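You operate a simulated robot arm through the tools that you are given. There is no shell and no other tool. Be economical: measure what you need, move in short steps, check, and stop when the job is done.

The job below is to be done with a simulated robot arm. You get a single attempt, and the scene is never put back.

TASK
Wax the stud in the vice, then free it and lay it in the green cradle.
Fine: the wax stick goes back in its stand.

Only the result counts: the job must be done as asked and must still hold three seconds after the hand-in. Knocking over, shifting, dropping, spilling or breaking anything else fails it.

THE ROBOT
A 7-joint arm with a two-finger parallel gripper, fixed in place. Base frame: the origin is at the foot of the arm, x ahead of it, y to its left, z up; the work surface is at about z = 0.86. Readings come in m, degrees, newtons and seconds.
With the tool pointing down near the work surface it reaches from about 0.3 to 0.7 m from the base axis. Its first joint turns from -66.0 to 66.0 degrees. Payload 1.57 kg.
The TCP is the grasp point between the finger pads, 0.03 m short of the fingertips. In the tool frame z runs along the fingers and y along their closing line. The gripper opens to 0.11 m. The fingers are 0.024 m wide and 0.012 m thick; the gripper's body (0.048 by 0.112 m) begins 0.078 m behind the TCP.
Orientation is that of the tool frame in the base frame, as a unit quaternion [x, y, z, w]. With the fingers straight down and closing along the base's y, the tool's x points along the base's -x, its y along +y and its z along -z.

THE INTERFACE
- The arm moves only by the tool arm_command. Its argument "moves" is a list of rows, each a list of 3 entries, a list of its own where there are three numbers: the turn, a rotation vector about the base's x, y, z in units of 5 degrees (1.0 is 5 degrees), then the shift along the base's x, y, z in units of 50 mm (1.0 is 50 mm), then the gripper command, from -1 (fully open) to 1 (shut), values between in proportion. In form: [[[rx, ry, rz], [x, y, z], hand], ...]. A call has 1 to 10 rows; each row shifts and turns the commanded pose from where the row before left it. A call with a number of a shift or a turn outside -1 to 1 is refused whole. Each row takes 0.2 s and may step no farther than 0.05 m and 8.6 degrees from the row before; otherwise, or with a gripper value out of range, the whole call is refused. Where a pose cannot be reached the arm comes as near as it can. A force on the tool above 70 N (or 10 N above the force at the start of the call, whichever is more), or a blocked arm, ends the call early, and 0.2 s more pass. The fingers move at their own pace (about 0.108 m/s each) and stop on an object; they squeeze with about 22 N. The grip force told is the motor's: it shows also when the fingers shut on nothing. Time passes only in rows, and 0.2 s behind the last, so rows that do not move let the fingers close. It gives the time, the measured TCP pose, the force on the tool (base axes), the opening and the grip force at its end, in the units of the frame above (readings bear some noise), with the torque about the TCP (base axes, N m) and any sound that the robot's microphone picked up, and new pictures: "views" is both (left out), scene, wrist or none.
- Cameras (640 x 400 px; columns grow to the right, rows downward): "scene" is fixed at [0.1534, -0.3815, 1.4071]; the picture's right is [0.88, -0.48, 0.00], its down [-0.26, -0.47, -0.84] and it looks along [0.40, 0.74, -0.54] (base axes); focal length 308 px, centre (320, 200). "wrist" rides on the gripper at [0.07, 0.016, -0.141] in the tool frame; the picture's right is [-0.23, 0.97, 0.00], its down [-0.86, -0.20, -0.48] and it looks along [-0.47, -0.11, 0.88] (tool axes); focal length 222 px, centre (320, 200). There is no depth. A picture from a camera that has moved, and an enlarged one, comes with that camera's place and axes in the base frame and with its lens.
- zoom(camera, box): a new picture of the part [left, top, right, bottom] of that camera's present view, enlarged. It takes no simulated time.
- hand_in(): hands the job in; it is judged then, once.

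Work in short steps. Places have to be worked out from the pictures, the camera data and where the tool is seen: move nearer, look again, correct. Check each grasp and each placing, and mend what went wrong. You have 120 turns and 200 pictures in all, those below and enlarged ones among them. Open the gripper and draw the arm clear of the work before you hand the job in, unless the task says otherwise; then end with one line.

The tools are called after ">>>" by a JSON object that holds its "op" and its "data". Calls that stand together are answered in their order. arm_command: Moves the arm, as the interface text tells. Its arguments: {"type":"object","properties":{"moves":{"type":"array"},"views":{"type":"string","enum":["both","scene","wrist","none"]}},"required":["moves"]} The other tools are called the same way: zoom (camera, box) takes an enlarged picture of a part of a camera's view; hand_in () hands the job in.

At the start:

```text
clock: 0.0
position: [0.3482, 0.0096, 1.2419]
orientation: [0.0, 1.0, 0.0, 0.001]
wrist_force: [-1.3, 0.1, 0.9]
torque: [0.03, 0.0, -0.02]
opening: 0.11
gripper_force: 0.1
```

scene: 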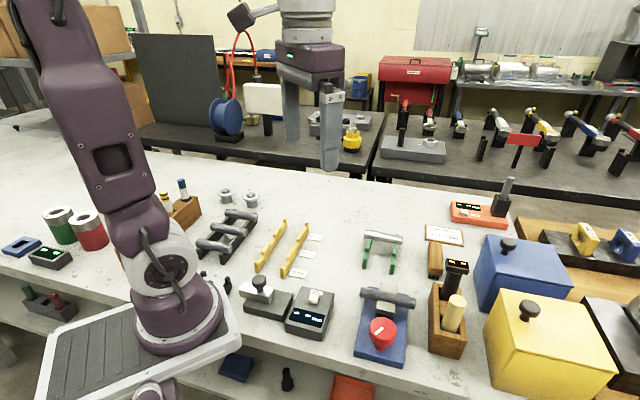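
wrist: 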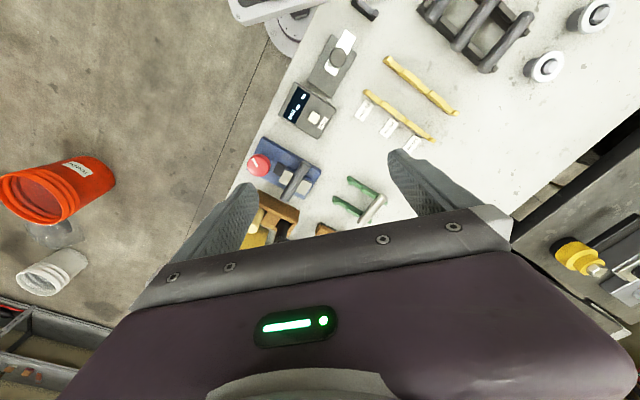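

The scene shows a blue vice with a red knob, a green cradle behind it, and a wooden stand with sticks. I'll enlarge these first.

>>> {"op": "zoom", "data": {"camera": "scene", "box": [330, 220, 490, 370]}}

>>> {"op": "zoom", "data": {"camera": "scene", "box": [180, 170, 360, 350]}}

>>> {"op": "zoom", "data": {"camera": "scene", "box": [420, 170, 540, 280]}}

```text
2.67 times, centred on (410, 295) of scene
camera zoom: at [0.1534, -0.3815, 1.4071], right [0.88, -0.48, 0.0], down [-0.26, -0.47, -0.84], along [0.4, 0.74, -0.54], focal length 821 px, centre (80, -53)
```

zoom: 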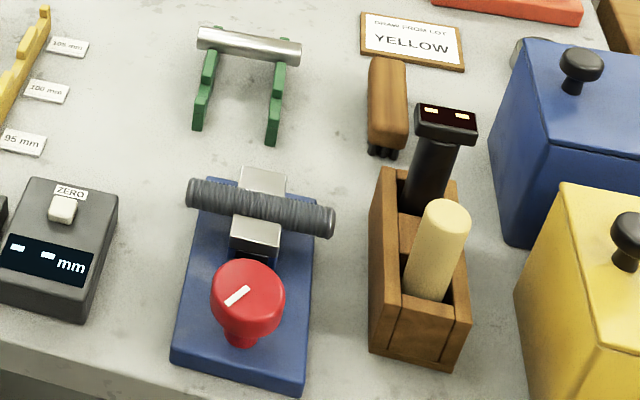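

```text
2.22 times, centred on (270, 260) of scene
camera zoom: at [0.1534, -0.3815, 1.4071], right [0.88, -0.48, 0.0], down [-0.26, -0.47, -0.84], along [0.4, 0.74, -0.54], focal length 684 px, centre (431, 67)
```

zoom: 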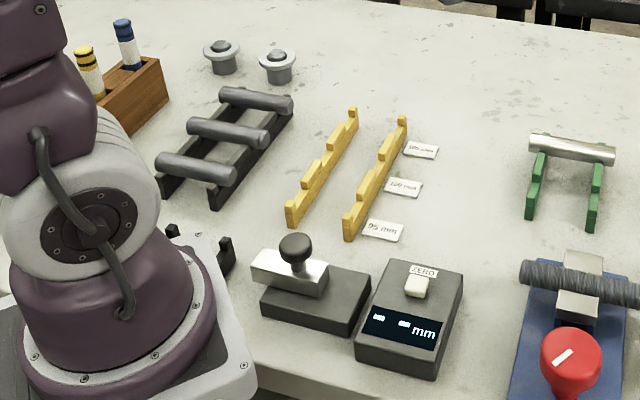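

```text
3.64 times, centred on (480, 225) of scene
camera zoom: at [0.1534, -0.3815, 1.4071], right [0.88, -0.48, 0.0], down [-0.26, -0.47, -0.84], along [0.4, 0.74, -0.54], focal length 1120 px, centre (-262, 109)
```

zoom: 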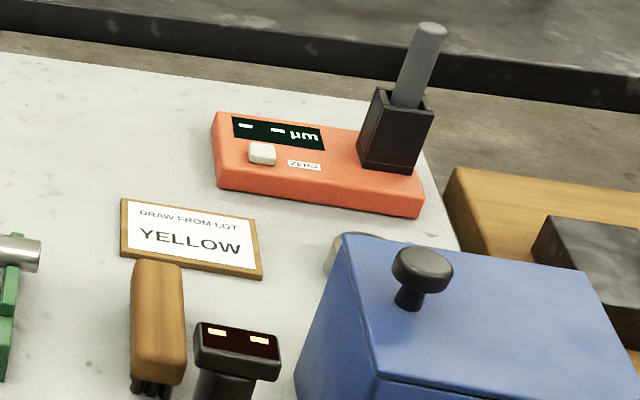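

I'll move nearer and lower for a better look at the vice, cradle and stand.

>>> {"op": "arm_command", "data": {"moves": [[[0, 0, 0], [0.3, -0.6, -0.6], -1], [[0, 0, 0], [0.3, -0.6, -0.6], -1], [[0, 0, 0], [0.2, -0.4, -0.4], -1], [[0, 0, 0], [0, 0, 0], -1]], "views": "wrist"}}

```text
clock: 1.0
position: [0.3885, -0.0702, 1.162]
orientation: [0.0, 1.0, -0.001, 0.0]
wrist_force: [0.1, -0.3, -0.3]
torque: [0.01, 0.01, -0.01]
opening: 0.1102
gripper_force: 0.0
camera wrist: at [0.3179, -0.0532, 1.3039], right [0.23, 0.97, 0.0], down [0.85, -0.2, 0.48], along [0.47, -0.11, -0.88], focal length 222 px, centre (320, 200)
```

wrist: 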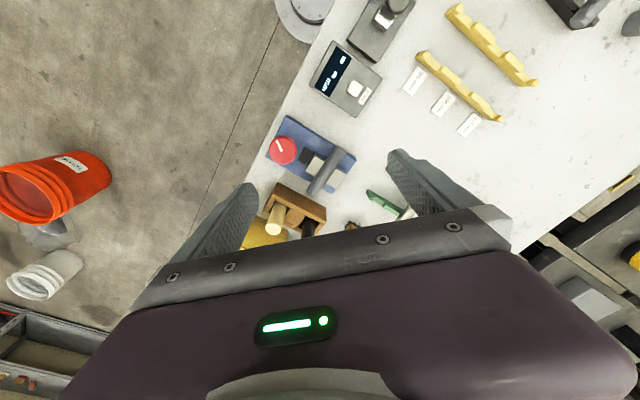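

>>> {"op": "zoom", "data": {"camera": "wrist", "box": [250, 100, 420, 240]}}

```text
2.86 times, centred on (335, 170) of wrist
camera zoom: at [0.3179, -0.0532, 1.3039], right [0.23, 0.97, 0.0], down [0.85, -0.2, 0.48], along [0.47, -0.11, -0.88], focal length 635 px, centre (277, 286)
```

zoom: 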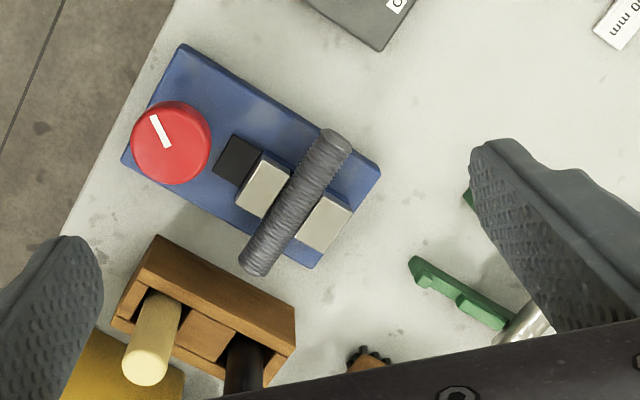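

Now I look at the cradle and stand from farther along.

>>> {"op": "arm_command", "data": {"moves": [[[0, 0, 0], [0.8, 0.4, 0], -1], [[0, 0, 0], [0.8, 0.3, 0], -1], [[0, 0, 0], [0.8, 0.2, 0], -1], [[0, 0, 0], [0, 0, 0], -1]], "views": "wrist"}}

>>> {"op": "zoom", "data": {"camera": "wrist", "box": [200, 40, 420, 220]}}

```text
clock: 2.0
position: [0.5097, -0.024, 1.1605]
orientation: [0.0, 1.0, 0.001, 0.0]
wrist_force: [0.0, -0.3, -1.2]
torque: [-0.02, 0.02, 0.01]
opening: 0.11
gripper_force: 0.1
camera wrist: at [0.4385, -0.0076, 1.3033], right [0.23, 0.97, 0.0], down [0.86, -0.2, 0.48], along [0.47, -0.11, -0.88], focal length 222 px, centre (320, 200)
```

wrist: 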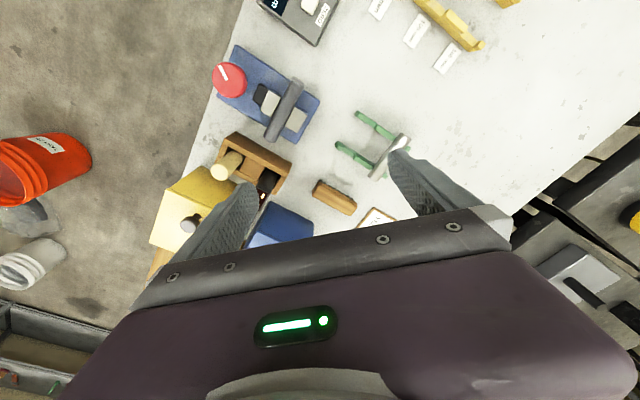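

```text
2.22 times, centred on (310, 130) of wrist
camera zoom: at [0.4385, -0.0076, 1.3033], right [0.23, 0.97, 0.0], down [0.86, -0.2, 0.48], along [0.47, -0.11, -0.88], focal length 494 px, centre (342, 356)
```

zoom: 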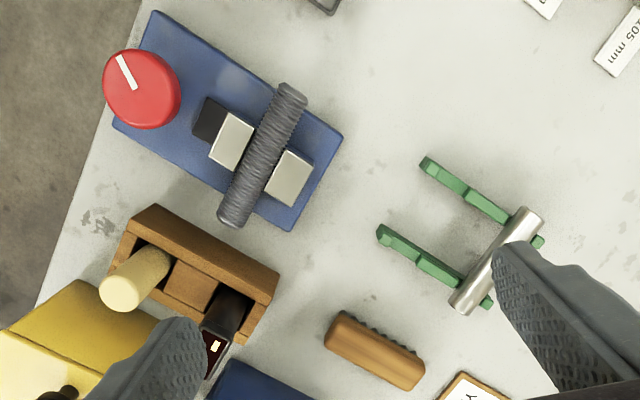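

>>> {"op": "zoom", "data": {"camera": "scene", "box": [350, 220, 420, 280]}}

>>> {"op": "zoom", "data": {"camera": "scene", "box": [345, 270, 475, 365]}}

>>> {"op": "zoom", "data": {"camera": "wrist", "box": [320, 90, 420, 190]}}

```text
6.67 times, centred on (385, 250) of scene
camera zoom: at [0.1534, -0.3815, 1.4071], right [0.88, -0.48, 0.0], down [-0.26, -0.47, -0.84], along [0.4, 0.74, -0.54], focal length 2053 px, centre (-113, -133)
```

zoom: 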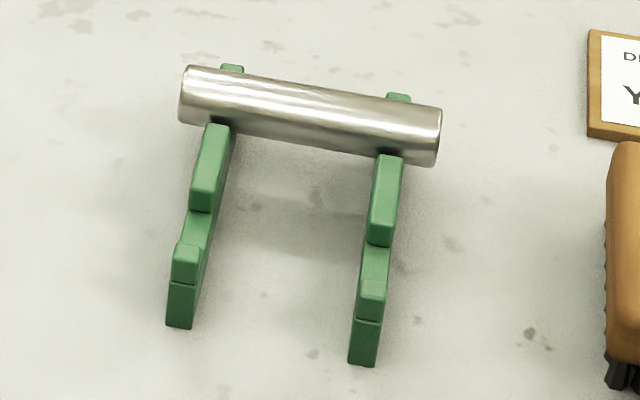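

```text
4.21 times, centred on (410, 318) of scene
camera zoom: at [0.1534, -0.3815, 1.4071], right [0.88, -0.48, 0.0], down [-0.26, -0.47, -0.84], along [0.4, 0.74, -0.54], focal length 1296 px, centre (-59, -295)
```

zoom: 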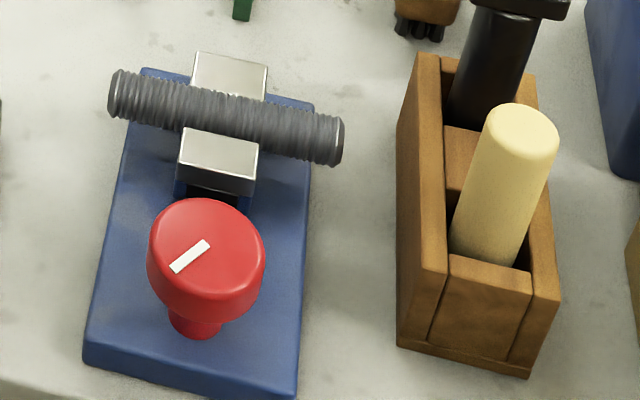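

```text
4.00 times, centred on (370, 140) of wrist
camera zoom: at [0.4385, -0.0076, 1.3033], right [0.23, 0.97, 0.0], down [0.86, -0.2, 0.48], along [0.47, -0.11, -0.88], focal length 888 px, centre (120, 440)
```

zoom: 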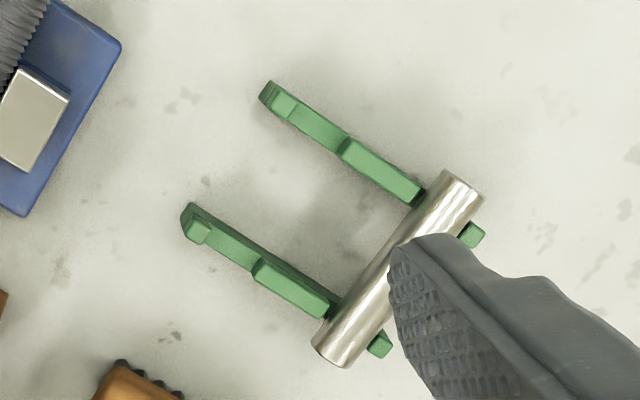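

Front cradle notch is free (silver bar sits in the rear one); stud sits around (0.472,-0.079,0.897) along (0.73,-0.68); wax stick top about (0.525,-0.186,0.982). I turn the hand +45° and hover over the stick to look closer.

>>> {"op": "arm_command", "data": {"moves": [[[0, 0, 1], [0.03, -0.33, -0.1], -1], [[0, 0, 1], [0.03, -0.33, -0.1], -1], [[0, 0, 1], [0.03, -0.33, -0.1], -1], [[0, 0, 1], [0.03, -0.33, -0.1], -1], [[0, 0, 1], [0.03, -0.33, -0.1], -1], [[0, 0, 1], [0.03, -0.33, -0.1], -1], [[0, 0, 1], [0.03, -0.33, -0.1], -1], [[0, 0, 1], [0.03, -0.33, -0.1], -1], [[0, 0, 1], [0.03, -0.33, 0], -1], [[0, 0, 0], [0, 0, 0], -1]]}}

>>> {"op": "zoom", "data": {"camera": "wrist", "box": [200, 60, 440, 220]}}

```text
clock: 4.2
position: [0.5216, -0.1746, 1.1215]
orientation: [-0.384, 0.923, 0.001, -0.001]
wrist_force: [0.1, 0.1, 0.0]
torque: [0.02, 0.0, 0.0]
opening: 0.1099
gripper_force: 0.1
camera wrist: at [0.4608, -0.2107, 1.264], right [-0.53, 0.85, 0.0], down [0.75, 0.46, 0.48], along [0.41, 0.25, -0.88], focal length 222 px, centre (320, 200)
```

scene: 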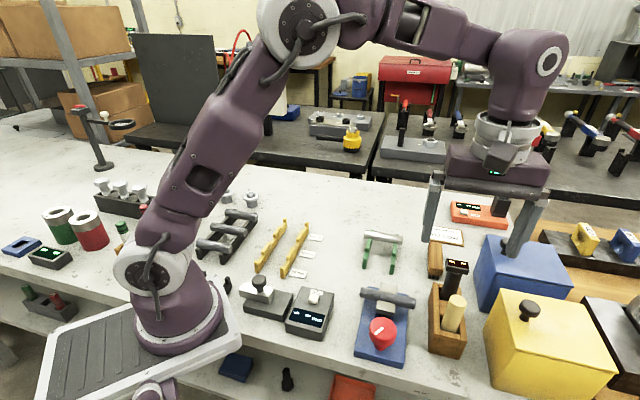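
wrist: 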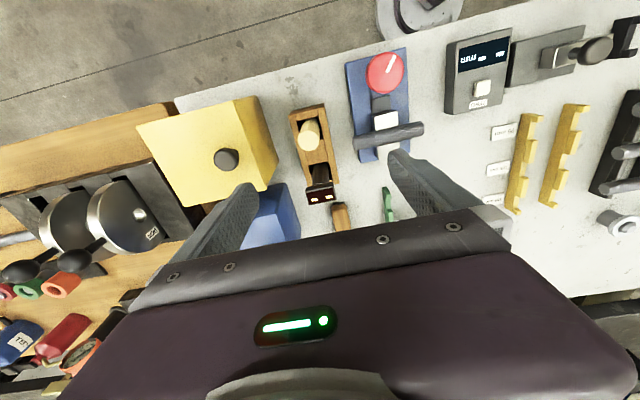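

```text
2.50 times, centred on (320, 140) of wrist
camera zoom: at [0.4608, -0.2107, 1.264], right [-0.53, 0.85, 0.0], down [0.75, 0.46, 0.48], along [0.41, 0.25, -0.88], focal length 555 px, centre (320, 350)
```

zoom: 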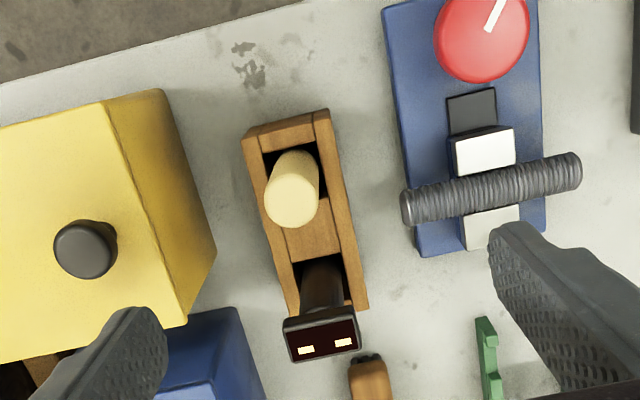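

Stick top confirmed at (0.526,-0.187,0.982), stand rim z≈0.915. I narrow the fingers, align over the stick and go down partway.

>>> {"op": "arm_command", "data": {"moves": [[[0, 0, 0], [0.09, -0.25, 0], -0.09], [[0, 0, 0], [0, 0, -0.6], -0.09], [[0, 0, 0], [0, 0, -0.6], -0.09], [[0, 0, 0], [0, 0, -0.6], -0.09], [[0, 0, 0], [0, 0, 0], -0.09]]}}

>>> {"op": "zoom", "data": {"camera": "wrist", "box": [200, 80, 440, 240]}}

>>> {"op": "zoom", "data": {"camera": "scene", "box": [380, 200, 520, 360]}}

```text
clock: 5.4
position: [0.5261, -0.1848, 1.0303]
orientation: [-0.382, 0.924, 0.0, 0.0]
wrist_force: [0.7, 1.5, -0.9]
torque: [0.02, 0.01, 0.01]
opening: 0.0602
gripper_force: 0.1
camera wrist: at [0.4641, -0.2228, 1.1732], right [-0.53, 0.85, 0.0], down [0.75, 0.46, 0.48], along [0.41, 0.25, -0.88], focal length 222 px, centre (320, 200)
```

scene: 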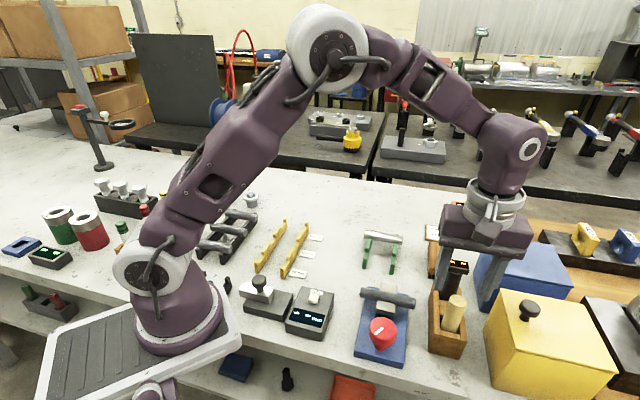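
wrist: 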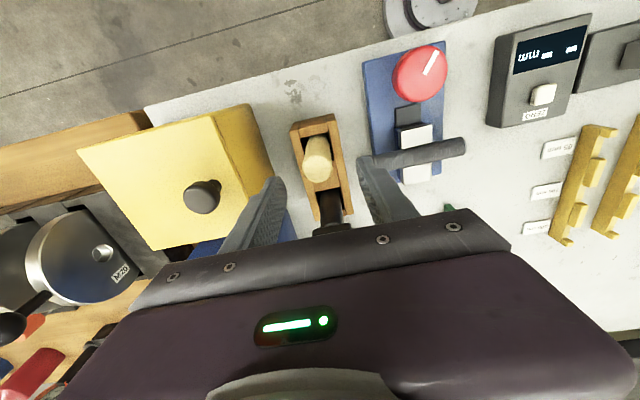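

```text
2.50 times, centred on (320, 160) of wrist
camera zoom: at [0.4641, -0.2228, 1.1732], right [-0.53, 0.85, 0.0], down [0.75, 0.46, 0.48], along [0.41, 0.25, -0.88], focal length 555 px, centre (320, 300)
```

zoom: 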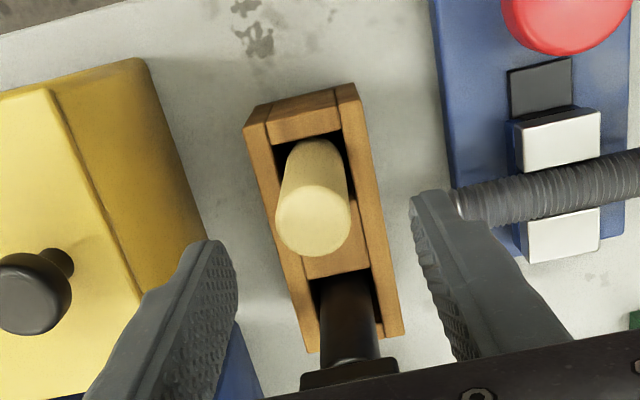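

```text
2.50 times, centred on (450, 280) of scene
camera zoom: at [0.1534, -0.3815, 1.4071], right [0.88, -0.48, 0.0], down [-0.26, -0.47, -0.84], along [0.4, 0.74, -0.54], focal length 770 px, centre (-5, 0)
```

zoom: 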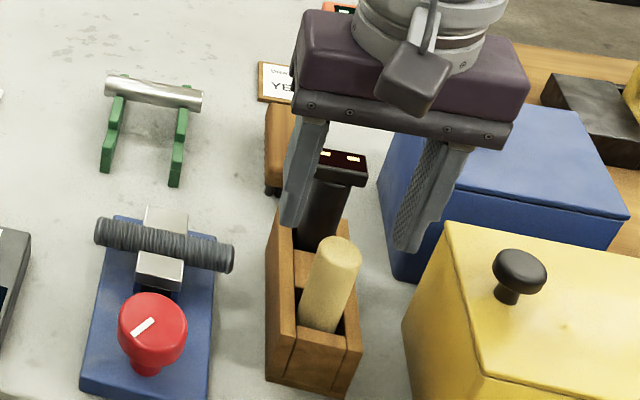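

Alignment looks right (stick at y≈-0.188). I descend to TCP z≈0.957 and close.

>>> {"op": "arm_command", "data": {"moves": [[[0, 0, 0], [0, -0.07, -0.5], -0.09], [[0, 0, 0], [0, 0, -0.5], -0.09], [[0, 0, 0], [0, 0, -0.46], -0.09], [[0, 0, 0], [0, 0, 0], -0.09], [[0, 0, 0], [0, 0, 0], 1], [[0, 0, 0], [0, 0, 0], 1], [[0, 0, 0], [0, 0, 0], 1]]}}

>>> {"op": "zoom", "data": {"camera": "scene", "box": [380, 200, 520, 360]}}

```text
clock: 7.0
position: [0.5264, -0.1894, 0.9581]
orientation: [-0.383, 0.924, 0.0, 0.001]
wrist_force: [0.5, 0.0, 0.5]
torque: [0.04, 0.0, 0.02]
opening: 0.0272
gripper_force: 21.2
camera wrist: at [0.4649, -0.227, 1.1005], right [-0.53, 0.85, 0.0], down [0.75, 0.46, 0.48], along [0.41, 0.25, -0.88], focal length 222 px, centre (320, 200)
```

scene: 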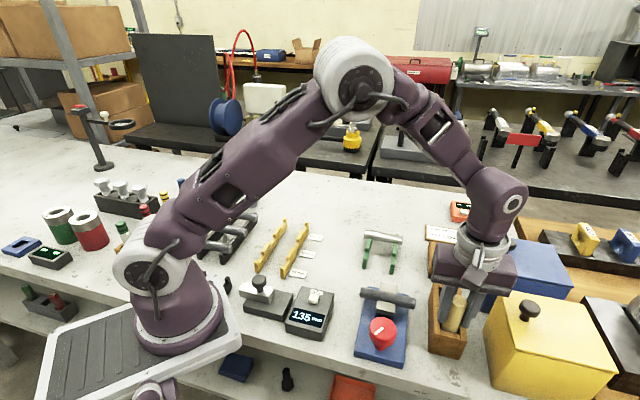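
wrist: 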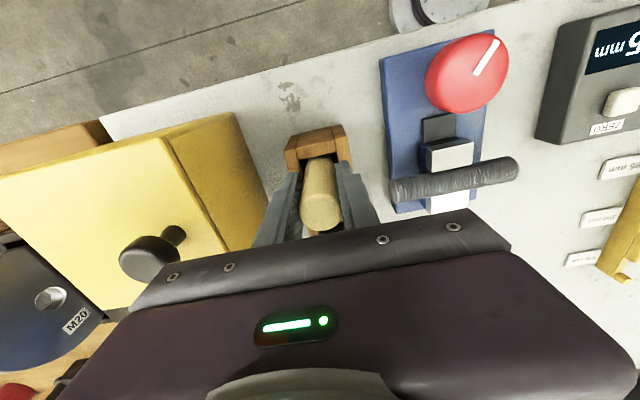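

```text
2.50 times, centred on (450, 280) of scene
camera zoom: at [0.1534, -0.3815, 1.4071], right [0.88, -0.48, 0.0], down [-0.26, -0.47, -0.84], along [0.4, 0.74, -0.54], focal length 770 px, centre (-5, 0)
```

zoom: 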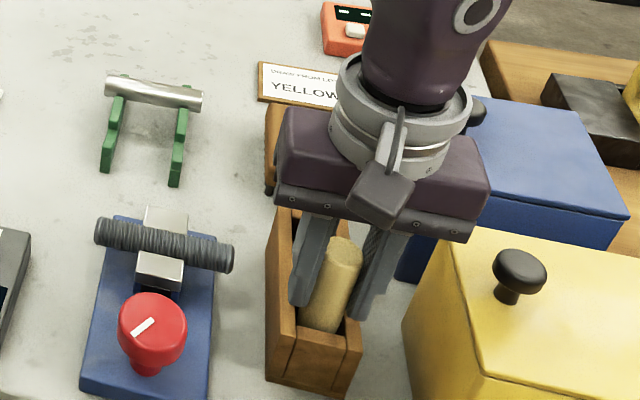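

Grip is firm on the stick at 0.027 m. I lift straight up.

>>> {"op": "arm_command", "data": {"moves": [[[0, 0, 0], [0, 0, 0.4], 1], [[0, 0, 0], [0, 0, 0.6], 1], [[0, 0, 0], [0, 0, 0.8], 1], [[0, 0, 0], [0, 0, 0.8], 1], [[0, 0, 0], [0, 0, 0.4], 1], [[0, 0, 0], [0, 0, 0], 1]]}}

>>> {"op": "zoom", "data": {"camera": "scene", "box": [380, 180, 540, 360]}}

```text
clock: 8.4
position: [0.5275, -0.1898, 1.109]
orientation: [-0.383, 0.924, 0.0, 0.0]
wrist_force: [0.3, -0.4, 0.4]
torque: [-0.01, 0.0, 0.02]
opening: 0.0267
gripper_force: 22.2
camera wrist: at [0.4653, -0.227, 1.2512], right [-0.53, 0.85, 0.0], down [0.75, 0.46, 0.48], along [0.41, 0.25, -0.88], focal length 222 px, centre (320, 200)
```

scene: 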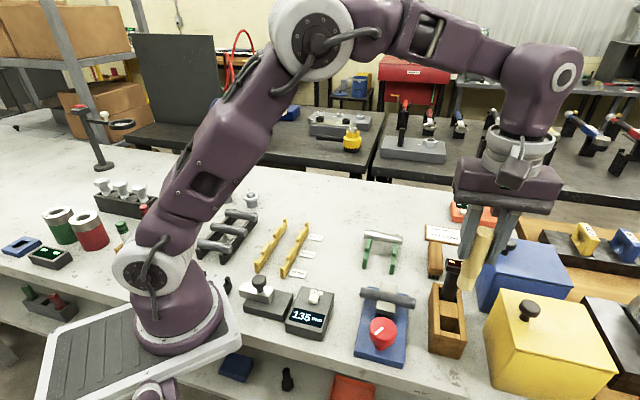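
wrist: 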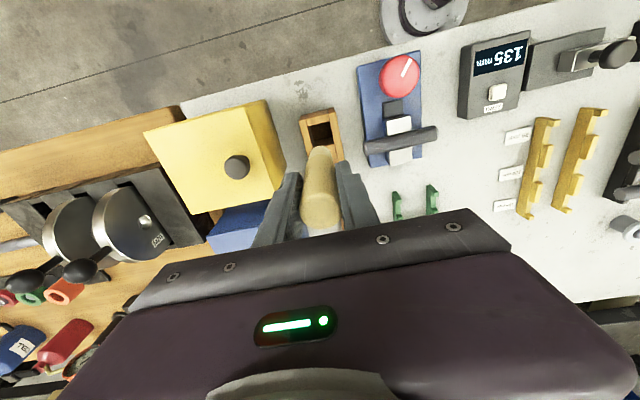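

```text
2.22 times, centred on (460, 270) of scene
camera zoom: at [0.1534, -0.3815, 1.4071], right [0.88, -0.48, 0.0], down [-0.26, -0.47, -0.84], along [0.4, 0.74, -0.54], focal length 684 px, centre (9, 44)
```

zoom: 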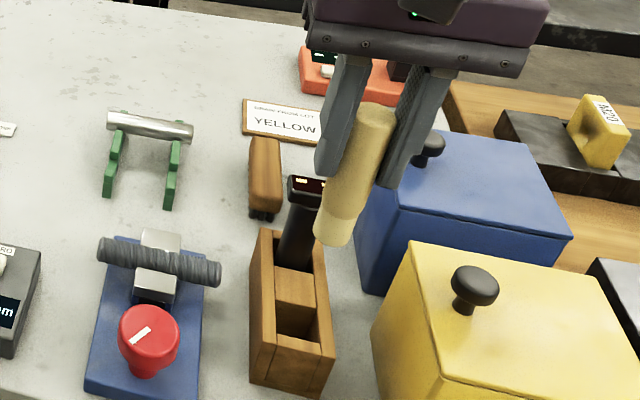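

The stick hangs straight with its tip about 0.088 below the TCP. I carry it over the stud's far end at a safe height and then lower partway.

>>> {"op": "arm_command", "data": {"moves": [[[0, 0, 0], [-0.18, 0.57, 0], 1], [[0, 0, 0], [-0.18, 0.57, 0], 1], [[0, 0, 0], [-0.19, 0.56, 0], 1], [[0, 0, 0], [0, 0, -0.6], 1], [[0, 0, 0], [0, 0, -0.6], 1], [[0, 0, 0], [0, 0, -0.4], 1], [[0, 0, 0], [0, 0, 0], 1]]}}

>>> {"op": "zoom", "data": {"camera": "scene", "box": [340, 230, 460, 350]}}

>>> {"op": "zoom", "data": {"camera": "wrist", "box": [240, 100, 400, 240]}}

```text
clock: 10.0
position: [0.4989, -0.1037, 1.0278]
orientation: [-0.382, 0.924, 0.0, 0.0]
wrist_force: [-0.2, -0.1, 0.4]
torque: [-0.01, 0.01, -0.02]
opening: 0.0269
gripper_force: 21.8
camera wrist: at [0.4379, -0.1417, 1.1707], right [-0.53, 0.85, 0.0], down [0.75, 0.46, 0.48], along [0.41, 0.25, -0.88], focal length 222 px, centre (320, 200)
```

scene: 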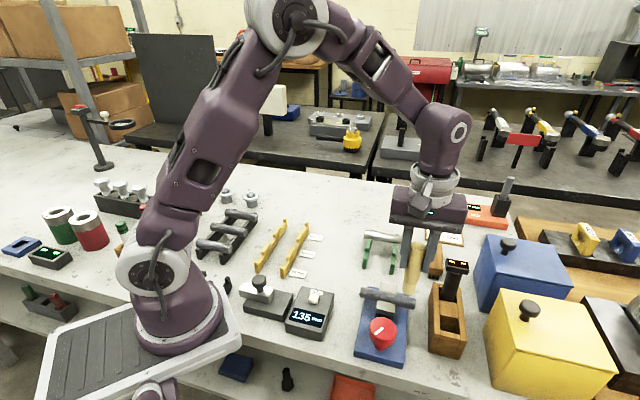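
wrist: 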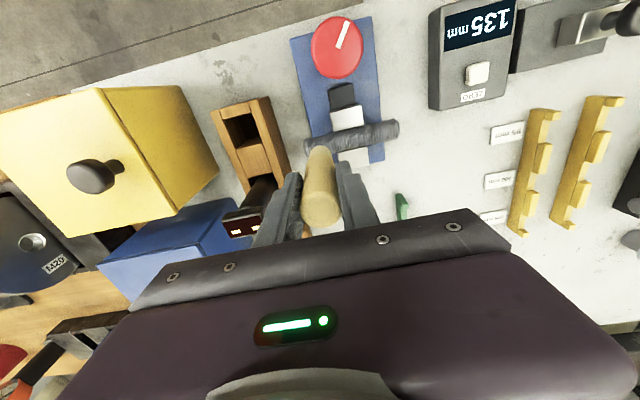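

```text
3.33 times, centred on (400, 290) of scene
camera zoom: at [0.1534, -0.3815, 1.4071], right [0.88, -0.48, 0.0], down [-0.26, -0.47, -0.84], along [0.4, 0.74, -0.54], focal length 1026 px, centre (53, -100)
```

zoom: 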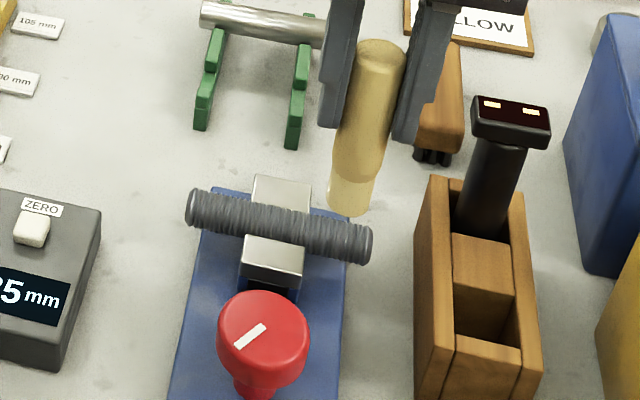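

```text
2.86 times, centred on (320, 170) of wrist
camera zoom: at [0.4379, -0.1417, 1.1707], right [-0.53, 0.85, 0.0], down [0.75, 0.46, 0.48], along [0.41, 0.25, -0.88], focal length 635 px, centre (320, 286)
```

zoom: 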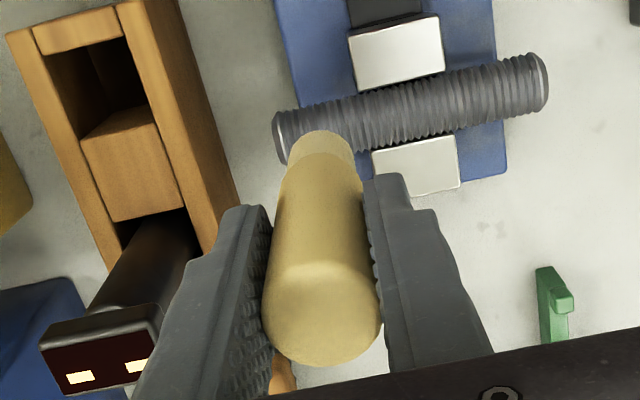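

Tip is above the stud line near its far end (s≈+0.038). I lower in small steps to feel contact.

>>> {"op": "arm_command", "data": {"moves": [[[0, 0, 0], [0, 0, -0.25], 1], [[0, 0, 0], [0, 0, -0.2], 1], [[0, 0, 0], [0, 0, -0.05], 1], [[0, 0, 0], [0, 0, 0], 1]], "views": "none"}}

>>> {"op": "zoom", "data": {"camera": "scene", "box": [340, 230, 460, 350]}}

```text
clock: 11.0
position: [0.4994, -0.1043, 1.0045]
orientation: [-0.383, 0.924, -0.002, 0.002]
wrist_force: [8.8, -8.1, 24.5]
torque: [-0.48, -0.65, -0.02]
opening: 0.0274
gripper_force: 22.0
```

```text
3.33 times, centred on (400, 290) of scene
camera zoom: at [0.1532, -0.3816, 1.4071], right [0.88, -0.48, 0.0], down [-0.26, -0.47, -0.84], along [0.4, 0.74, -0.54], focal length 1026 px, centre (53, -100)
```

zoom: 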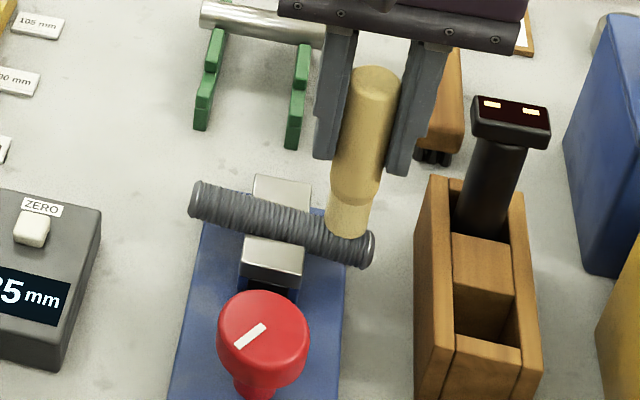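

Contact found at TCP z≈1.006 with 24 N, a bit hard on the overhanging end, and the stud tilted slightly. I ease off.

>>> {"op": "arm_command", "data": {"moves": [[[0, 0, 0], [0, 0, 0.05], 1], [[0, 0, 0], [0, 0, 0], 1]], "views": "none"}}

>>> {"op": "zoom", "data": {"camera": "scene", "box": [340, 230, 460, 350]}}

```text
clock: 11.6
position: [0.4984, -0.1026, 1.005]
orientation: [-0.383, 0.924, 0.002, -0.002]
wrist_force: [-0.7, 0.4, -1.3]
torque: [0.02, 0.01, 0.01]
opening: 0.0268
gripper_force: 22.4
```

```text
3.33 times, centred on (400, 290) of scene
camera zoom: at [0.1534, -0.3815, 1.4071], right [0.88, -0.48, 0.0], down [-0.26, -0.47, -0.84], along [0.4, 0.74, -0.54], focal length 1026 px, centre (53, -100)
```

zoom: 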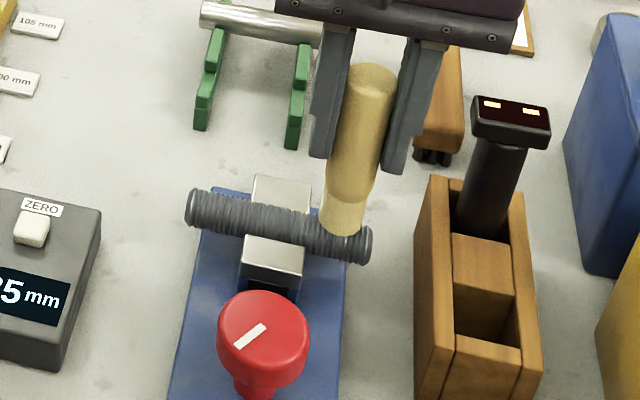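

The stud sprang back straight. I lower 1.5 mm for a light touch and check the force.

>>> {"op": "arm_command", "data": {"moves": [[[0, 0, 0], [0, 0, -0.03], 1], [[0, 0, 0], [0, 0, 0], 1]], "views": "none"}}

```text
clock: 12.2
position: [0.4985, -0.1041, 1.0054]
orientation: [-0.382, 0.924, 0.0, 0.0]
wrist_force: [-1.0, 0.2, 2.7]
torque: [0.1, 0.12, 0.01]
opening: 0.027
gripper_force: 21.5
```

Light contact (~3 N). I press a touch more and stroke along the stud toward the near end.

>>> {"op": "arm_command", "data": {"moves": [[[0, 0, 0], [0, 0, -0.01], 1], [[0, 0, 0], [-0.07, 0.07, 0], 1], [[0, 0, 0], [-0.07, 0.07, 0], 1], [[0, 0, 0], [-0.07, 0.07, 0], 1], [[0, 0, 0], [-0.07, 0.07, 0], 1], [[0, 0, 0], [-0.07, 0.07, 0], 1], [[0, 0, 0], [0, 0, 0], 1]], "views": "scene"}}

>>> {"op": "zoom", "data": {"camera": "scene", "box": [340, 230, 460, 350]}}

```text
clock: 13.8
position: [0.4825, -0.0864, 1.0035]
orientation: [-0.383, 0.924, 0.0, 0.0]
wrist_force: [-0.3, 0.5, -1.2]
torque: [0.02, 0.02, -0.01]
opening: 0.0267
gripper_force: 22.4
```

scene: 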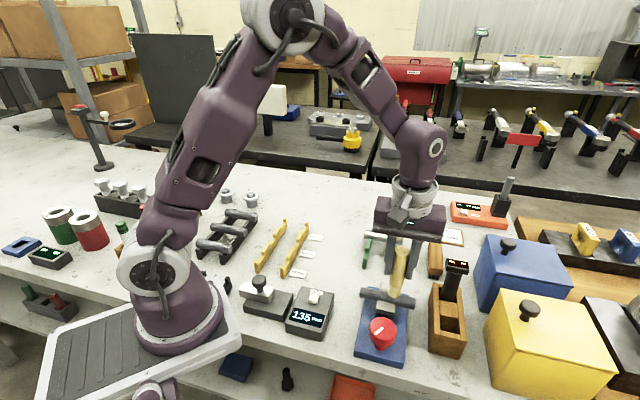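

```text
3.33 times, centred on (400, 290) of scene
camera zoom: at [0.1534, -0.3815, 1.4071], right [0.88, -0.48, 0.0], down [-0.26, -0.47, -0.84], along [0.4, 0.74, -0.54], focal length 1026 px, centre (53, -100)
```

zoom: 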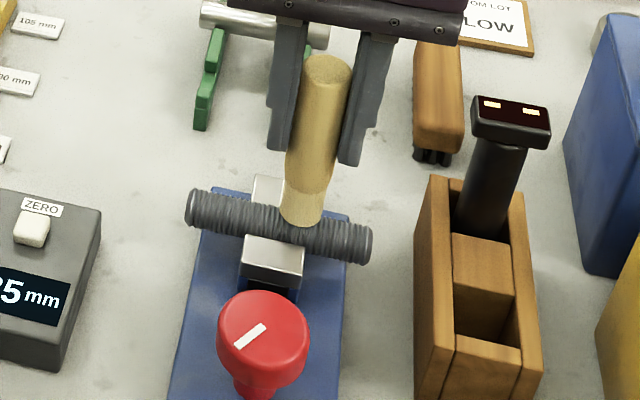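

Contact faded while sliding; I lower slightly and read force again.

>>> {"op": "arm_command", "data": {"moves": [[[0, 0, 0], [0, 0, -0.03], 1], [[0, 0, 0], [0, 0, 0], 1]], "views": "none"}}

```text
clock: 14.4
position: [0.4818, -0.0864, 1.0036]
orientation: [-0.383, 0.924, 0.0, 0.001]
wrist_force: [-3.1, 1.8, 20.2]
torque: [-0.25, -0.17, -0.02]
opening: 0.0266
gripper_force: 21.5
```

20 N here; I ease 0.5 mm up and stroke to the near end, then check.

>>> {"op": "arm_command", "data": {"moves": [[[0, 0, 0], [0, 0, 0.01], 1], [[0, 0, 0], [-0.07, 0.07, 0], 1], [[0, 0, 0], [-0.07, 0.07, 0], 1], [[0, 0, 0], [-0.07, 0.07, 0], 1], [[0, 0, 0], [0, 0, 0], 1]], "views": "none"}}

>>> {"op": "zoom", "data": {"camera": "scene", "box": [350, 250, 430, 330]}}

```text
clock: 15.6
position: [0.4704, -0.0763, 1.0031]
orientation: [-0.383, 0.924, 0.0, 0.0]
wrist_force: [0.2, -0.3, -0.9]
torque: [0.03, -0.03, -0.02]
opening: 0.0272
gripper_force: 22.1
```

```text
5.00 times, centred on (390, 290) of scene
camera zoom: at [0.1534, -0.3815, 1.4071], right [0.88, -0.48, 0.0], down [-0.26, -0.47, -0.84], along [0.4, 0.74, -0.54], focal length 1539 px, centre (-30, -250)
```

zoom: 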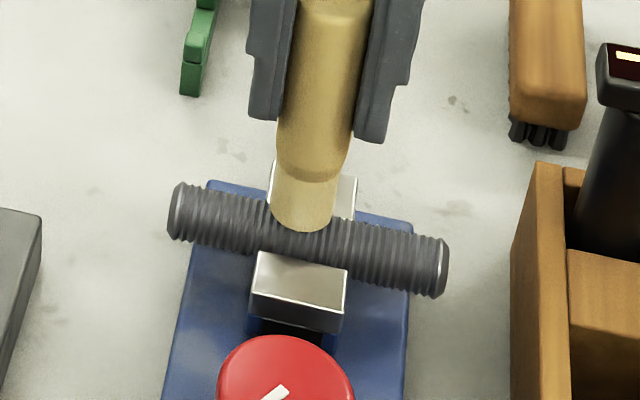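

Contact keeps fading as I slide. I'll press 1 mm and stroke with a slight continuous downward bias.

>>> {"op": "arm_command", "data": {"moves": [[[0, 0, 0], [0, 0, -0.025], 1], [[0, 0, 0], [-0.07, 0.07, -0.005], 1], [[0, 0, 0], [-0.07, 0.07, -0.005], 1], [[0, 0, 0], [-0.07, 0.07, 0], 1]], "views": "none"}}

>>> {"op": "zoom", "data": {"camera": "scene", "box": [350, 250, 430, 330]}}

```text
clock: 16.6
position: [0.4618, -0.0672, 1.0007]
orientation: [-0.382, 0.924, -0.001, 0.002]
wrist_force: [6.7, -6.7, 22.9]
torque: [-0.66, -0.69, -0.05]
opening: 0.0272
gripper_force: 22.2
```

```text
5.00 times, centred on (390, 290) of scene
camera zoom: at [0.1532, -0.3816, 1.4071], right [0.88, -0.48, 0.0], down [-0.26, -0.47, -0.84], along [0.4, 0.74, -0.54], focal length 1539 px, centre (-30, -250)
```

zoom: 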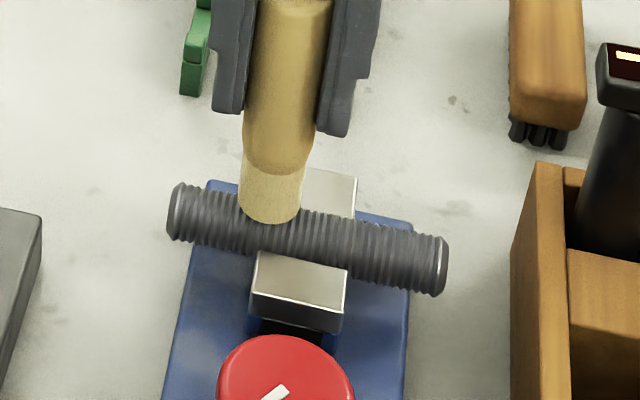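

Good contact now (23 N normal, sliding friction evident). Continue to the near end.

>>> {"op": "arm_command", "data": {"moves": [[[0, 0, 0], [-0.07, 0.07, 0], 1], [[0, 0, 0], [-0.07, 0.07, 0], 1], [[0, 0, 0], [-0.07, 0.07, 0], 1], [[0, 0, 0], [-0.07, 0.07, 0], 1], [[0, 0, 0], [-0.07, 0.07, 0], 1], [[0, 0, 0], [0, 0, 0], 1]], "views": "none"}}

>>> {"op": "zoom", "data": {"camera": "scene", "box": [350, 250, 430, 330]}}

```text
clock: 18.0
position: [0.4426, -0.0482, 1.0016]
orientation: [-0.383, 0.924, -0.001, 0.0]
wrist_force: [0.3, -0.4, 2.5]
torque: [-0.14, -0.11, -0.01]
opening: 0.0269
gripper_force: 22.0
```

```text
5.00 times, centred on (390, 290) of scene
camera zoom: at [0.1534, -0.3815, 1.4071], right [0.88, -0.48, 0.0], down [-0.26, -0.47, -0.84], along [0.4, 0.74, -0.54], focal length 1539 px, centre (-30, -250)
```

zoom: 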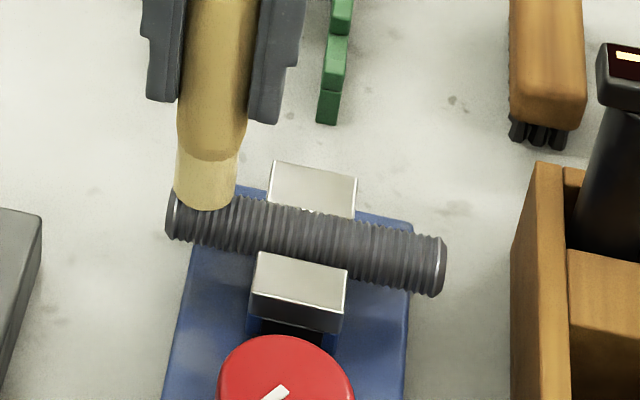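

Near end reached in contact. I stroke back the full length with slightly more pressure for even coverage.

>>> {"op": "arm_command", "data": {"moves": [[[0, 0, 0], [0, 0, -0.02], 1], [[0, 0, 0], [0.09, -0.09, 0], 1], [[0, 0, 0], [0.09, -0.09, 0], 1], [[0, 0, 0], [0.09, -0.09, 0], 1], [[0, 0, 0], [0.09, -0.09, 0], 1], [[0, 0, 0], [0.09, -0.09, 0], 1], [[0, 0, 0], [0.09, -0.09, 0], 1]], "views": "none"}}

>>> {"op": "zoom", "data": {"camera": "scene", "box": [350, 250, 430, 330]}}

```text
clock: 19.6
position: [0.4707, -0.0755, 1.0002]
orientation: [-0.383, 0.924, -0.001, 0.0]
wrist_force: [-0.7, -0.7, 1.0]
torque: [0.04, 0.01, -0.06]
opening: 0.0266
gripper_force: 22.0
```

```text
5.00 times, centred on (390, 290) of scene
camera zoom: at [0.1534, -0.3815, 1.4071], right [0.88, -0.48, 0.0], down [-0.26, -0.47, -0.84], along [0.4, 0.74, -0.54], focal length 1539 px, centre (-30, -250)
```

zoom: 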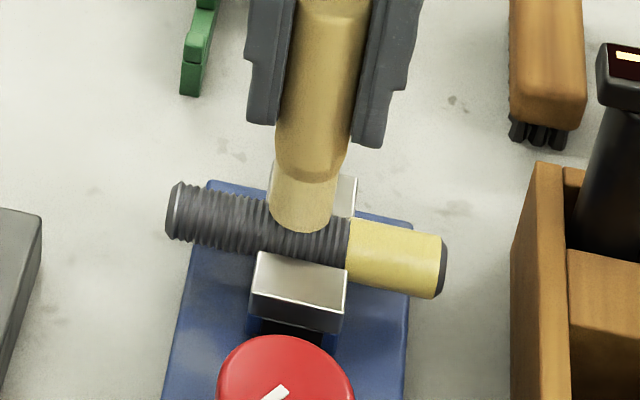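

The far section is now visibly waxed (yellow); the near section isn't yet. I'll rub the near section back and forth with firmer contact.

>>> {"op": "arm_command", "data": {"moves": [[[0, 0, 0], [-0.1, 0.1, 0], 1], [[0, 0, 0], [-0.09, 0.09, -0.03], 1], [[0, 0, 0], [-0.09, 0.09, 0], 1], [[0, 0, 0], [-0.09, 0.09, 0], 1], [[0, 0, 0], [-0.09, 0.09, 0], 1], [[0, 0, 0], [-0.09, 0.09, 0], 1], [[0, 0, 0], [0, 0, 0], 1]], "views": "none"}}

>>> {"op": "zoom", "data": {"camera": "scene", "box": [350, 250, 430, 330]}}

```text
clock: 21.2
position: [0.4419, -0.0481, 0.9973]
orientation: [-0.383, 0.924, 0.0, 0.0]
wrist_force: [0.0, 0.2, 0.5]
torque: [0.05, 0.01, -0.02]
opening: 0.0268
gripper_force: 22.5
```

```text
5.00 times, centred on (390, 290) of scene
camera zoom: at [0.1534, -0.3815, 1.4071], right [0.88, -0.48, 0.0], down [-0.26, -0.47, -0.84], along [0.4, 0.74, -0.54], focal length 1539 px, centre (-30, -250)
```

zoom: 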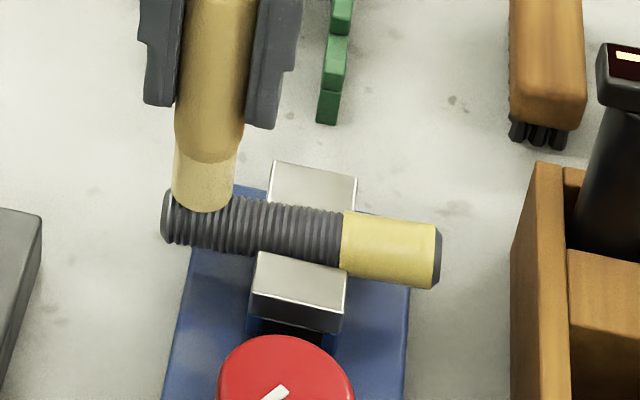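

No change on the near side yet. I rub back toward the jaws with light pressure and look.

>>> {"op": "arm_command", "data": {"moves": [[[0, 0, 0], [0.05, -0.05, -0.02], 1], [[0, 0, 0], [0.07, -0.07, 0], 1], [[0, 0, 0], [0.07, -0.07, 0], 1], [[0, 0, 0], [0.07, -0.07, 0], 1]], "views": "none"}}

>>> {"op": "zoom", "data": {"camera": "scene", "box": [350, 250, 430, 330]}}

```text
clock: 22.2
position: [0.4544, -0.059, 0.9989]
orientation: [-0.382, 0.924, 0.0, 0.0]
wrist_force: [-5.4, 7.0, 21.9]
torque: [0.54, 0.42, 0.01]
opening: 0.0267
gripper_force: 22.3
```

```text
5.00 times, centred on (390, 290) of scene
camera zoom: at [0.153, -0.3813, 1.4072], right [0.88, -0.48, 0.0], down [-0.26, -0.47, -0.84], along [0.4, 0.74, -0.54], focal length 1539 px, centre (-30, -250)
```

zoom: 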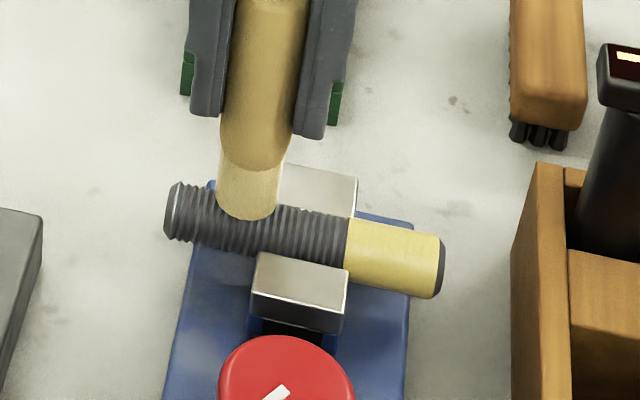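

Contact 22 N here. Continue this stroke inward past the jaws.

>>> {"op": "arm_command", "data": {"moves": [[[0, 0, 0], [0.07, -0.07, 0], 1], [[0, 0, 0], [0.07, -0.07, 0], 1], [[0, 0, 0], [0.07, -0.07, 0], 1], [[0, 0, 0], [0.07, -0.07, 0], 1]], "views": "none"}}

>>> {"op": "zoom", "data": {"camera": "scene", "box": [350, 250, 430, 330]}}

```text
clock: 23.2
position: [0.4695, -0.0751, 0.9971]
orientation: [-0.382, 0.924, 0.0, 0.001]
wrist_force: [-2.7, 2.3, 9.5]
torque: [0.25, 0.27, -0.03]
opening: 0.0267
gripper_force: 21.6
```

```text
5.00 times, centred on (390, 290) of scene
camera zoom: at [0.1532, -0.3814, 1.4072], right [0.88, -0.48, 0.0], down [-0.26, -0.47, -0.84], along [0.4, 0.74, -0.54], focal length 1539 px, centre (-30, -250)
```

zoom: 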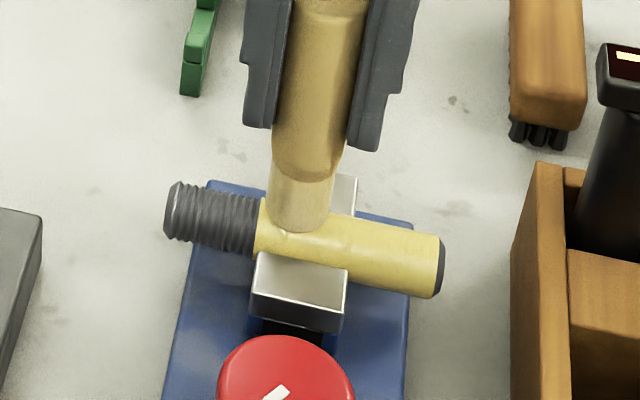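

The middle third has taken wax too; only the near third remains. I stroke into it and back again.

>>> {"op": "arm_command", "data": {"moves": [[[0, 0, 0], [-0.09, 0.09, 0], 1], [[0, 0, 0], [-0.09, 0.09, 0], 1], [[0, 0, 0], [-0.09, 0.09, -0.02], 1], [[0, 0, 0], [-0.09, 0.09, -0.01], 1], [[0, 0, 0], [-0.09, 0.09, 0], 1]], "views": "none"}}

>>> {"op": "zoom", "data": {"camera": "scene", "box": [350, 250, 430, 330]}}

```text
clock: 24.4
position: [0.4451, -0.0516, 0.995]
orientation: [-0.383, 0.924, 0.001, -0.001]
wrist_force: [-1.3, 2.1, 5.0]
torque: [0.21, 0.04, 0.03]
opening: 0.0269
gripper_force: 22.6
```

```text
5.00 times, centred on (390, 290) of scene
camera zoom: at [0.1533, -0.3814, 1.4071], right [0.88, -0.48, 0.0], down [-0.26, -0.47, -0.84], along [0.4, 0.74, -0.54], focal length 1539 px, centre (-30, -250)
```

zoom: 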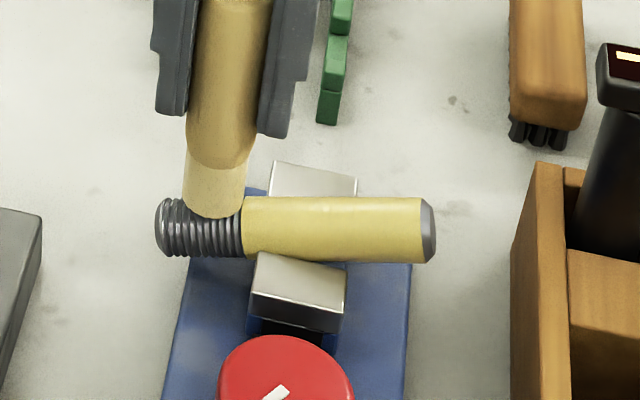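

The stud is pitching in the jaws; I back off 3 mm and look before continuing.

>>> {"op": "arm_command", "data": {"moves": [[[0, 0, 0], [0, 0, 0.2], 1], [[0, 0, 0], [0, 0, 0.2], 1], [[0, 0, 0], [0, 0, 0], 1]], "views": "wrist"}}

>>> {"op": "zoom", "data": {"camera": "scene", "box": [350, 250, 430, 330]}}

>>> {"op": "zoom", "data": {"camera": "wrist", "box": [240, 60, 440, 200]}}

```text
clock: 25.2
position: [0.4464, -0.0518, 1.0165]
orientation: [-0.382, 0.924, 0.0, 0.0]
wrist_force: [0.2, -0.4, -0.7]
torque: [-0.04, 0.04, -0.03]
opening: 0.0264
gripper_force: 22.0
camera wrist: at [0.3851, -0.0894, 1.1592], right [-0.53, 0.85, 0.0], down [0.75, 0.46, 0.48], along [0.41, 0.25, -0.88], focal length 222 px, centre (320, 200)
```

wrist: 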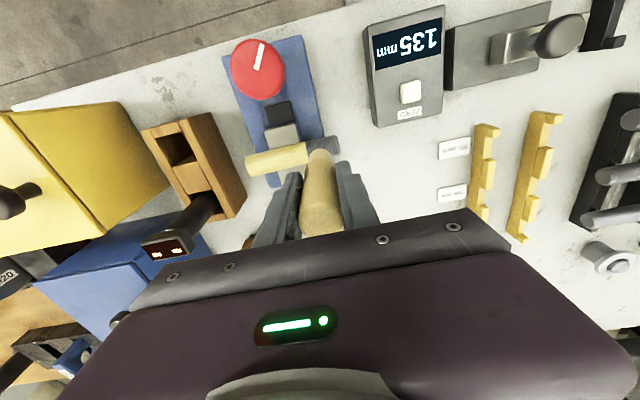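

```text
5.00 times, centred on (390, 290) of scene
camera zoom: at [0.1534, -0.3815, 1.4071], right [0.88, -0.48, 0.0], down [-0.26, -0.47, -0.84], along [0.4, 0.74, -0.54], focal length 1539 px, centre (-30, -250)
```

zoom: 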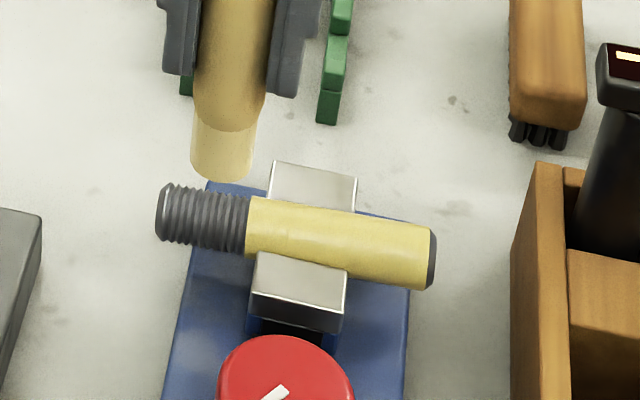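

```text
2.86 times, centred on (340, 130) of wrist
camera zoom: at [0.3851, -0.0894, 1.1592], right [-0.53, 0.85, 0.0], down [0.75, 0.46, 0.48], along [0.41, 0.25, -0.88], focal length 635 px, centre (263, 400)
```

zoom: 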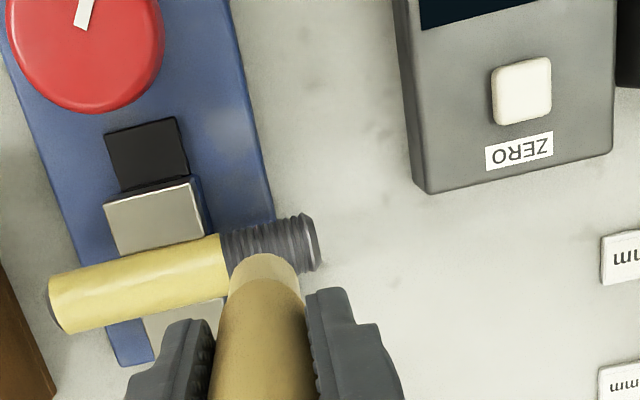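

The stud springs back level, shifted ~4 mm toward the near end. I'll do inward strokes (pushing it back), starting from the near end with light contact.

>>> {"op": "arm_command", "data": {"moves": [[[0, 0, 0], [-0.17, 0.17, 0], 1], [[0, 0, 0], [0, 0, -0.25], 1], [[0, 0, 0], [0, 0, -0.1], 1], [[0, 0, 0], [0, 0, 0], 1]], "views": "none"}}

>>> {"op": "zoom", "data": {"camera": "scene", "box": [350, 250, 430, 330]}}

```text
clock: 26.2
position: [0.4376, -0.0423, 0.9984]
orientation: [-0.383, 0.924, 0.001, 0.0]
wrist_force: [0.6, -0.2, 1.5]
torque: [-0.07, -0.1, 0.0]
opening: 0.0269
gripper_force: 22.3
```

```text
5.00 times, centred on (390, 290) of scene
camera zoom: at [0.1534, -0.3815, 1.4071], right [0.88, -0.48, 0.0], down [-0.26, -0.47, -0.84], along [0.4, 0.74, -0.54], focal length 1539 px, centre (-30, -250)
```

zoom: 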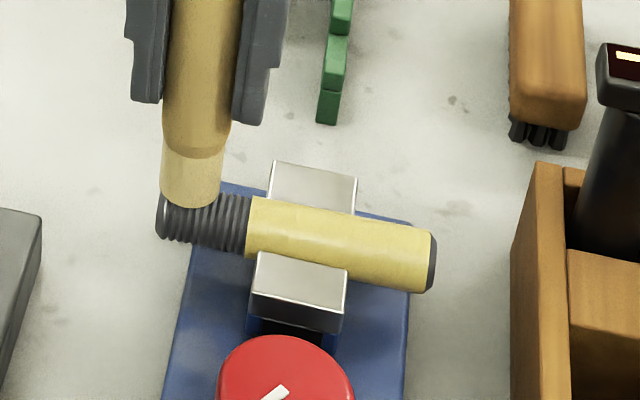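

Touching lightly (1.5 N). I stroke inward with a gentle ramp of pressure.

>>> {"op": "arm_command", "data": {"moves": [[[0, 0, 0], [0.05, -0.05, -0.02], 1], [[0, 0, 0], [0.07, -0.07, 0], 1], [[0, 0, 0], [0.07, -0.07, 0], 1], [[0, 0, 0], [0.07, -0.07, 0], 1], [[0, 0, 0], [0.05, -0.05, 0], 1]], "views": "none"}}

>>> {"op": "zoom", "data": {"camera": "scene", "box": [350, 250, 430, 330]}}

```text
clock: 27.4
position: [0.4536, -0.0587, 0.9983]
orientation: [-0.384, 0.924, 0.0, 0.0]
wrist_force: [-1.3, 1.6, 8.6]
torque: [-0.07, -0.09, -0.03]
opening: 0.027
gripper_force: 21.8
```

```text
5.00 times, centred on (390, 290) of scene
camera zoom: at [0.1532, -0.3814, 1.4072], right [0.88, -0.48, 0.0], down [-0.26, -0.47, -0.84], along [0.4, 0.74, -0.54], focal length 1539 px, centre (-30, -250)
```

zoom: 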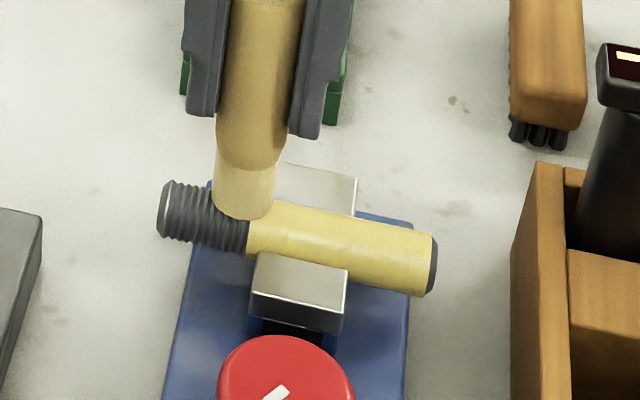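

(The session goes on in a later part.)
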